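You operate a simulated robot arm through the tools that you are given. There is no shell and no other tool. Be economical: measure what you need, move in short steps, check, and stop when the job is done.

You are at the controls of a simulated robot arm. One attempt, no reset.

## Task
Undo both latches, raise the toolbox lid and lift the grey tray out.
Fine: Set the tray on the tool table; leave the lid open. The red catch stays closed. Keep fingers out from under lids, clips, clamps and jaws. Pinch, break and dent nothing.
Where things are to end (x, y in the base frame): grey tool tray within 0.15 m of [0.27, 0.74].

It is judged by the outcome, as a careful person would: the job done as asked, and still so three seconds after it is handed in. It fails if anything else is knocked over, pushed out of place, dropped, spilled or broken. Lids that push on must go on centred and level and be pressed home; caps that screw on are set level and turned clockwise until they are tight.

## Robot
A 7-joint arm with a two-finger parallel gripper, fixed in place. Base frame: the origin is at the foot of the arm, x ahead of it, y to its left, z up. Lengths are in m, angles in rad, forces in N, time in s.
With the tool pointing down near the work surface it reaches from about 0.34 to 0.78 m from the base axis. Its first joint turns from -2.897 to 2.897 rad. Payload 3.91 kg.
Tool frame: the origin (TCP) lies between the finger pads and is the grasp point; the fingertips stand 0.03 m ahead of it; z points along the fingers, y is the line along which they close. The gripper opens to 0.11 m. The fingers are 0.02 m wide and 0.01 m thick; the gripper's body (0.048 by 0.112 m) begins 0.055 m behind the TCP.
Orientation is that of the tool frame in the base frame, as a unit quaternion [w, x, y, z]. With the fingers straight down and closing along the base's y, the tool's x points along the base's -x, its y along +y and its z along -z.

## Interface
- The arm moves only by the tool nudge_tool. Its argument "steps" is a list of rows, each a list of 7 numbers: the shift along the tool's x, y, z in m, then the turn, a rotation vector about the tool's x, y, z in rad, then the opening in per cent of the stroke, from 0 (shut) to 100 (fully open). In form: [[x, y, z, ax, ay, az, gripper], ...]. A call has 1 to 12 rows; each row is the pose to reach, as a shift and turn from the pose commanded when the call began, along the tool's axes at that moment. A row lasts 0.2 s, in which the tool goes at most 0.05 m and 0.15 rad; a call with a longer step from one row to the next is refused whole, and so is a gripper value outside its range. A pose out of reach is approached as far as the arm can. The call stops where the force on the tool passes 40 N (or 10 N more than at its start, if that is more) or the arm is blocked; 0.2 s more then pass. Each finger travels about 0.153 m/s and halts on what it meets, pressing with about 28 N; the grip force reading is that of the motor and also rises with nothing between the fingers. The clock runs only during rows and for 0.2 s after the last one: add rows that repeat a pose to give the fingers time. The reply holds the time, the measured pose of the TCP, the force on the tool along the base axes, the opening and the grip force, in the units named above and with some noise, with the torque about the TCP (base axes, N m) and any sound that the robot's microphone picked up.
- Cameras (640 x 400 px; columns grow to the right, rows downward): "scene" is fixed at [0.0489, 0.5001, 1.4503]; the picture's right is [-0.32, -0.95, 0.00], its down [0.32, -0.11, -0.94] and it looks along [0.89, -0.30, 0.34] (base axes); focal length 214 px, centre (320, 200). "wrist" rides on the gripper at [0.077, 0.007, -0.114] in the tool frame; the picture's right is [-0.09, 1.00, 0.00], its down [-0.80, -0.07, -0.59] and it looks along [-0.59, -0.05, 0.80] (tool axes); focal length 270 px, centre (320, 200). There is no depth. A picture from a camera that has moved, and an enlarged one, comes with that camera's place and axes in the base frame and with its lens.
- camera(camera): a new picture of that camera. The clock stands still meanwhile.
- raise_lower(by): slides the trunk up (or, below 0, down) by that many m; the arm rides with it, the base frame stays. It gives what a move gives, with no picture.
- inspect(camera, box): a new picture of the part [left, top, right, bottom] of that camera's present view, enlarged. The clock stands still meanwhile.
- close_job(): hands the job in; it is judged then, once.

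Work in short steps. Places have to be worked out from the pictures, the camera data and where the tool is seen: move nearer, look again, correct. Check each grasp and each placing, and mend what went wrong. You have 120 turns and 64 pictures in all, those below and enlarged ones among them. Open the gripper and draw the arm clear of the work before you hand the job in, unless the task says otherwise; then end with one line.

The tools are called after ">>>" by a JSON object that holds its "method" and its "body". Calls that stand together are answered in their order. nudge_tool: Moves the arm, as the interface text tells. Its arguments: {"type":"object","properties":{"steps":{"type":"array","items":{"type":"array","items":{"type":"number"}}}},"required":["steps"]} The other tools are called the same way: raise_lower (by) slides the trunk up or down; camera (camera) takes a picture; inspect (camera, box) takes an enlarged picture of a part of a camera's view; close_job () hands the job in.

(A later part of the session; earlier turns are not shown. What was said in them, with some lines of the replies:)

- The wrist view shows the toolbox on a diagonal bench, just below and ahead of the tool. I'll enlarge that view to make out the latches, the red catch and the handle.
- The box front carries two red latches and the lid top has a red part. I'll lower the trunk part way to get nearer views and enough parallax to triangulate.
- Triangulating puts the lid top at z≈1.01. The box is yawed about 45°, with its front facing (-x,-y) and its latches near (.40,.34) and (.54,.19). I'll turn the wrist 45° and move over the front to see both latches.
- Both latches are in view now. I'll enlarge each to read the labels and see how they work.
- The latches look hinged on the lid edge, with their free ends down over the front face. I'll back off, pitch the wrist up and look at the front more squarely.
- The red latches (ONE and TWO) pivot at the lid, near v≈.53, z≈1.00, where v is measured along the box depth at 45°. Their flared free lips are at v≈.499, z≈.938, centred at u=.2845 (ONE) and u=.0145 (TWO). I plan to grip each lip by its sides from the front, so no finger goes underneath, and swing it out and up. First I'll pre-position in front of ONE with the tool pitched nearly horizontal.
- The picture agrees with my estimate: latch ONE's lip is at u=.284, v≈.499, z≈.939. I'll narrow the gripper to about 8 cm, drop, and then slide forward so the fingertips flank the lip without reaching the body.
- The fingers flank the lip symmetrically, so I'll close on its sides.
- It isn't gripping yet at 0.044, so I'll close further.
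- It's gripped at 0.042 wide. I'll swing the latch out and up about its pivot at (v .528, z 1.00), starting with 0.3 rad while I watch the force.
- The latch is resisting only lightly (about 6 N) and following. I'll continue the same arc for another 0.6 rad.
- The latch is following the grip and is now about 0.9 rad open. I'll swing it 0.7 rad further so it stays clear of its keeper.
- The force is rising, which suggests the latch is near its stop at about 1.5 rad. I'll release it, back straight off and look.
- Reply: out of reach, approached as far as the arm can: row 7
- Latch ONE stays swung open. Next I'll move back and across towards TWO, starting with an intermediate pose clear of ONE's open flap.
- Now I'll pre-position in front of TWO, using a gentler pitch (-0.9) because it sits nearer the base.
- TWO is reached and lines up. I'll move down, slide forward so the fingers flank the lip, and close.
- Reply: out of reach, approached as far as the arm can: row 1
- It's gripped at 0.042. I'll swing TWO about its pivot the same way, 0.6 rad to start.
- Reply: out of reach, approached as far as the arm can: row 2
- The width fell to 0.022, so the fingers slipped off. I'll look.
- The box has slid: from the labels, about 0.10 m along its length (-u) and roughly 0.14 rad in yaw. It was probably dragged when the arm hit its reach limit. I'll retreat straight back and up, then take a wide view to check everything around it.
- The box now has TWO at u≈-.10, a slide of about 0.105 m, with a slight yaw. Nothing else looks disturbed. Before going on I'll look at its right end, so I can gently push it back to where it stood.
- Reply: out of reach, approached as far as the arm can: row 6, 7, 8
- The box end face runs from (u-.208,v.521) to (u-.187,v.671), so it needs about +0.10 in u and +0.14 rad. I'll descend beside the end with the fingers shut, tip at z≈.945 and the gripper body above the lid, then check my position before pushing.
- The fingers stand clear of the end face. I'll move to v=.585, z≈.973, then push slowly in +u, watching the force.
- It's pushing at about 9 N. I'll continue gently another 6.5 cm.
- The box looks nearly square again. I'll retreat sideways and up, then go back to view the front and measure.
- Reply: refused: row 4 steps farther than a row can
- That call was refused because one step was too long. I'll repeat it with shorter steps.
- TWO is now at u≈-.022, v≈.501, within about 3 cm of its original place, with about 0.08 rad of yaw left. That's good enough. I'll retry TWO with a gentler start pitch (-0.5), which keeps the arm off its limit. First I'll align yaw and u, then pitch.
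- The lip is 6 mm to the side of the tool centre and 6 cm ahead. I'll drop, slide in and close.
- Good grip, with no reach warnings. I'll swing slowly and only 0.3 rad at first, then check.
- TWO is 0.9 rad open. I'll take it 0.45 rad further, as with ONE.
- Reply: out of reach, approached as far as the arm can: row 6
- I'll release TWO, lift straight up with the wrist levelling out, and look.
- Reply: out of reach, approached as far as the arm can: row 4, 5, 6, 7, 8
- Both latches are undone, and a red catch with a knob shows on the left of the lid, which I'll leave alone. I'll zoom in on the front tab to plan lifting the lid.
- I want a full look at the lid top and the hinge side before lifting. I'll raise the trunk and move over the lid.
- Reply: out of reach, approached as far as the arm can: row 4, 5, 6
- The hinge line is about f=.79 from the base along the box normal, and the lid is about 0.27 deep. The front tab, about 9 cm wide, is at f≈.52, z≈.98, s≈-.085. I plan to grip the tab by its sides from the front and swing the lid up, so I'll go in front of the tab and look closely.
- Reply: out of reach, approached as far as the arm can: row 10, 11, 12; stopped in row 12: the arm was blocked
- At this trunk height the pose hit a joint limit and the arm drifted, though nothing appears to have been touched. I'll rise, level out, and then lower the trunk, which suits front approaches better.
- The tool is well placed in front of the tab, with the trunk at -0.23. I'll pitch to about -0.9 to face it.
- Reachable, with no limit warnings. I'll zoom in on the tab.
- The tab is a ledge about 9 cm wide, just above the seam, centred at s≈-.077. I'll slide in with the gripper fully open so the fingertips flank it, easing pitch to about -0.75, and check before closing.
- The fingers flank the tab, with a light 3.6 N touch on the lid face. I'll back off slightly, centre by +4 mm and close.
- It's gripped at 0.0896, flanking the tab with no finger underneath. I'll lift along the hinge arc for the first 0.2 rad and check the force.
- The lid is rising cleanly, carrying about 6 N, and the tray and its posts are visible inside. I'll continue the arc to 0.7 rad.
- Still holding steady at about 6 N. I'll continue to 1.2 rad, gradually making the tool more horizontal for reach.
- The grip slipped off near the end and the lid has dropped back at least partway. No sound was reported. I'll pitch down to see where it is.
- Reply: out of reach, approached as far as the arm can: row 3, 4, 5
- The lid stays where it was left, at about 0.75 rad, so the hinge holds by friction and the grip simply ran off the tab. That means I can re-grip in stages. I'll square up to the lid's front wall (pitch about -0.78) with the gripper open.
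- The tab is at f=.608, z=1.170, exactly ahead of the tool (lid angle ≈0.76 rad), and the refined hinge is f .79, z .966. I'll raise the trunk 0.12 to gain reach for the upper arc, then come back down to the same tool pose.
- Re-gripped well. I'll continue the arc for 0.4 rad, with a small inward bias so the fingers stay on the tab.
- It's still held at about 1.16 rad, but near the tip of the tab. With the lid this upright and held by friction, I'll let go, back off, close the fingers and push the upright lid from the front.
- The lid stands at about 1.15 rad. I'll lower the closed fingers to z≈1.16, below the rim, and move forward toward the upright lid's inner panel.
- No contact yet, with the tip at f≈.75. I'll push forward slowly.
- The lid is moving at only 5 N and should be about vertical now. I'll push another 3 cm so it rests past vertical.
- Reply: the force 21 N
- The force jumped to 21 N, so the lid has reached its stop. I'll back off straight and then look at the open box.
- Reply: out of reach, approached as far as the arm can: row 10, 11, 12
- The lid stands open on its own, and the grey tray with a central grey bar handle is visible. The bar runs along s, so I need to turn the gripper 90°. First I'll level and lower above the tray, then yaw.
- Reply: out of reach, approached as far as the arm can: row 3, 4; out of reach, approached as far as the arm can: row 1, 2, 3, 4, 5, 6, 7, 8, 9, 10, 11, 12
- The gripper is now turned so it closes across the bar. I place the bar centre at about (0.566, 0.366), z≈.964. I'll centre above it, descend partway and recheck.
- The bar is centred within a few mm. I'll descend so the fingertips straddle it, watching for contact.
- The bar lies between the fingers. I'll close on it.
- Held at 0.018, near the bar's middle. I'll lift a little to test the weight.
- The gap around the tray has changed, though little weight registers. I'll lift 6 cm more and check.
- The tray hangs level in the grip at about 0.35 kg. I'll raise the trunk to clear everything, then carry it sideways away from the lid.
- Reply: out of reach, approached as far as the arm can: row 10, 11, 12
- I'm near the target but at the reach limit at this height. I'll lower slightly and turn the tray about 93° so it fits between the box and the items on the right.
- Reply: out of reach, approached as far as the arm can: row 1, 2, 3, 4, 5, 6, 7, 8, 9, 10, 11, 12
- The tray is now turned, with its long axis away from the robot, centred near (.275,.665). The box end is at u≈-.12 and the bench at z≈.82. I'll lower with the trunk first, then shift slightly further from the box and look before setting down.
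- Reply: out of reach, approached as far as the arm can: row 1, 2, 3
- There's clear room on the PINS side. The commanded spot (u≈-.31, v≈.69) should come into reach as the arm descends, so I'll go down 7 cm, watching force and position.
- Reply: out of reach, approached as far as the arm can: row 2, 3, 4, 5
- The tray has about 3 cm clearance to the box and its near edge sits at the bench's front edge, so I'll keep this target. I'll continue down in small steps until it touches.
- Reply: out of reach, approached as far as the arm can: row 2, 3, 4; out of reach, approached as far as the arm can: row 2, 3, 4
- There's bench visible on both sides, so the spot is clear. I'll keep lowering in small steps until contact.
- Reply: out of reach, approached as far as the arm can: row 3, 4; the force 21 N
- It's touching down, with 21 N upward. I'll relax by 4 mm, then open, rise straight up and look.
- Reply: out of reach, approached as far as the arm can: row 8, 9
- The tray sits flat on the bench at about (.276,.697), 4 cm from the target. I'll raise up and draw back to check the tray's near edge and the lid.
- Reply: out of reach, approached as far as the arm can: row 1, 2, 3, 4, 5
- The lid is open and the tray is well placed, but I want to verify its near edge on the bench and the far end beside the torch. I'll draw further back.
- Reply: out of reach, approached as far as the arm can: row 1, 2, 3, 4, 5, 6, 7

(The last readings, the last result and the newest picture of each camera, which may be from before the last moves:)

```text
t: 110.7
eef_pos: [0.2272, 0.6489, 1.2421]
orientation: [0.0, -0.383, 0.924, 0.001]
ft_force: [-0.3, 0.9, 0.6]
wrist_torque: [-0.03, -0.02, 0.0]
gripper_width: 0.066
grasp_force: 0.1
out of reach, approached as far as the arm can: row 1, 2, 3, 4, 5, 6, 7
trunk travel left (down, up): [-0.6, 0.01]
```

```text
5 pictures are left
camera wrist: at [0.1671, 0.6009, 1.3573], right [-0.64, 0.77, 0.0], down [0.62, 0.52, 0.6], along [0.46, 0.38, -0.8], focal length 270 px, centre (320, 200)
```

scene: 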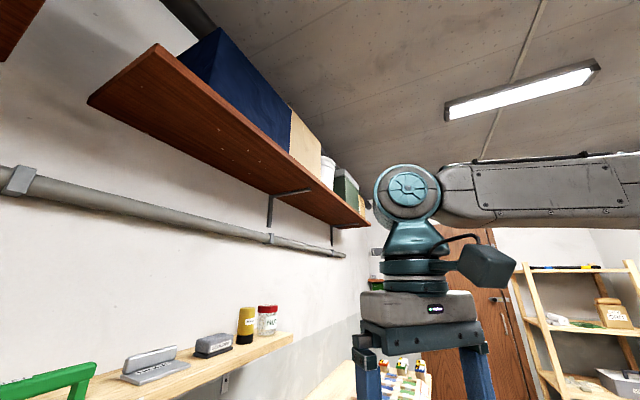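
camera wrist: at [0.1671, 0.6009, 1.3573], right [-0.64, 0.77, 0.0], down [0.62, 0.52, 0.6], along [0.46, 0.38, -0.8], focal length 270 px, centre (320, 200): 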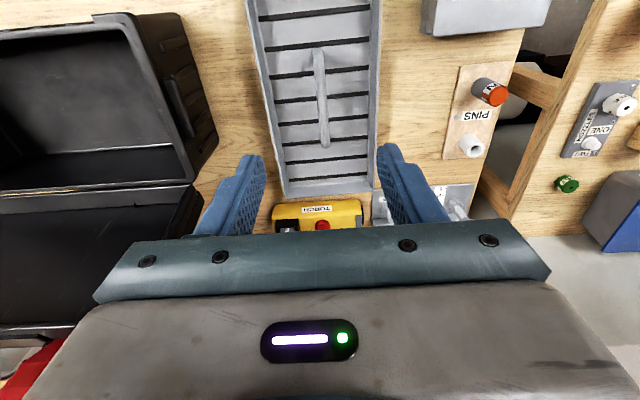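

The torch is undisturbed (still at about v=.98, while the tray ends at .90). The tray spans about v .47–.90, so it is supported on the bench, and the lid is open. I'll draw the arm back off the work and take a final check.

>>> {"method": "nudge_tool", "body": {"steps": [[0.03, -0.02, 0.01, 0, 0, 0, 60], [0.06, -0.045, 0.02, 0, 0, 0, 60], [0.085, -0.075, 0.03, 0, 0, 0, 60], [0.11, -0.105, 0.04, 0, 0, 0, 60], [0.13, -0.135, 0.05, 0, 0, 0, 60], [0.14, -0.165, 0.05, 0, 0, 0, 60], [0.14, -0.165, 0.05, 0, 0, 0, 60]]}}

>>> {"method": "camera", "body": {"camera": "wrist"}}

```text
t: 112.3
eef_pos: [0.3159, 0.6198, 1.2424]
orientation: [0.001, -0.384, 0.923, 0.0]
ft_force: [-1.1, 1.1, 0.4]
wrist_torque: [-0.05, -0.08, 0.0]
gripper_width: 0.0659
grasp_force: 0.1
out of reach, approached as far as the arm can: row 1, 2, 3, 4, 5, 6, 7
trunk travel left (down, up): [-0.6, 0.01]
```

```text
4 pictures are left
camera wrist: at [0.2565, 0.5714, 1.356], right [-0.64, 0.76, 0.0], down [0.61, 0.52, 0.6], along [0.46, 0.39, -0.8], focal length 270 px, centre (320, 200)
```

wrist: 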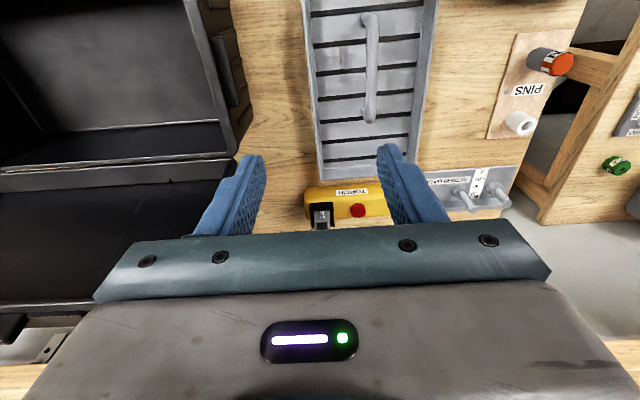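

Everything checks out: both latches are undone, the lid rests open at its stop, the tray is flat on the bench with the torch and PINS untouched, and the open gripper is well clear. I'm handing in.

>>> {"method": "close_job", "body": {}}

```text
The job is handed in.
```

Both latches are undone, the lid stands open, and the grey tray is on the tool table at about (0.276, 0.697), 4 cm from the target. The red catch was not touched. While I was undoing latch TWO the toolbox slid about 10 cm, and I pushed it back to within about 3 cm and 5° of where it started.
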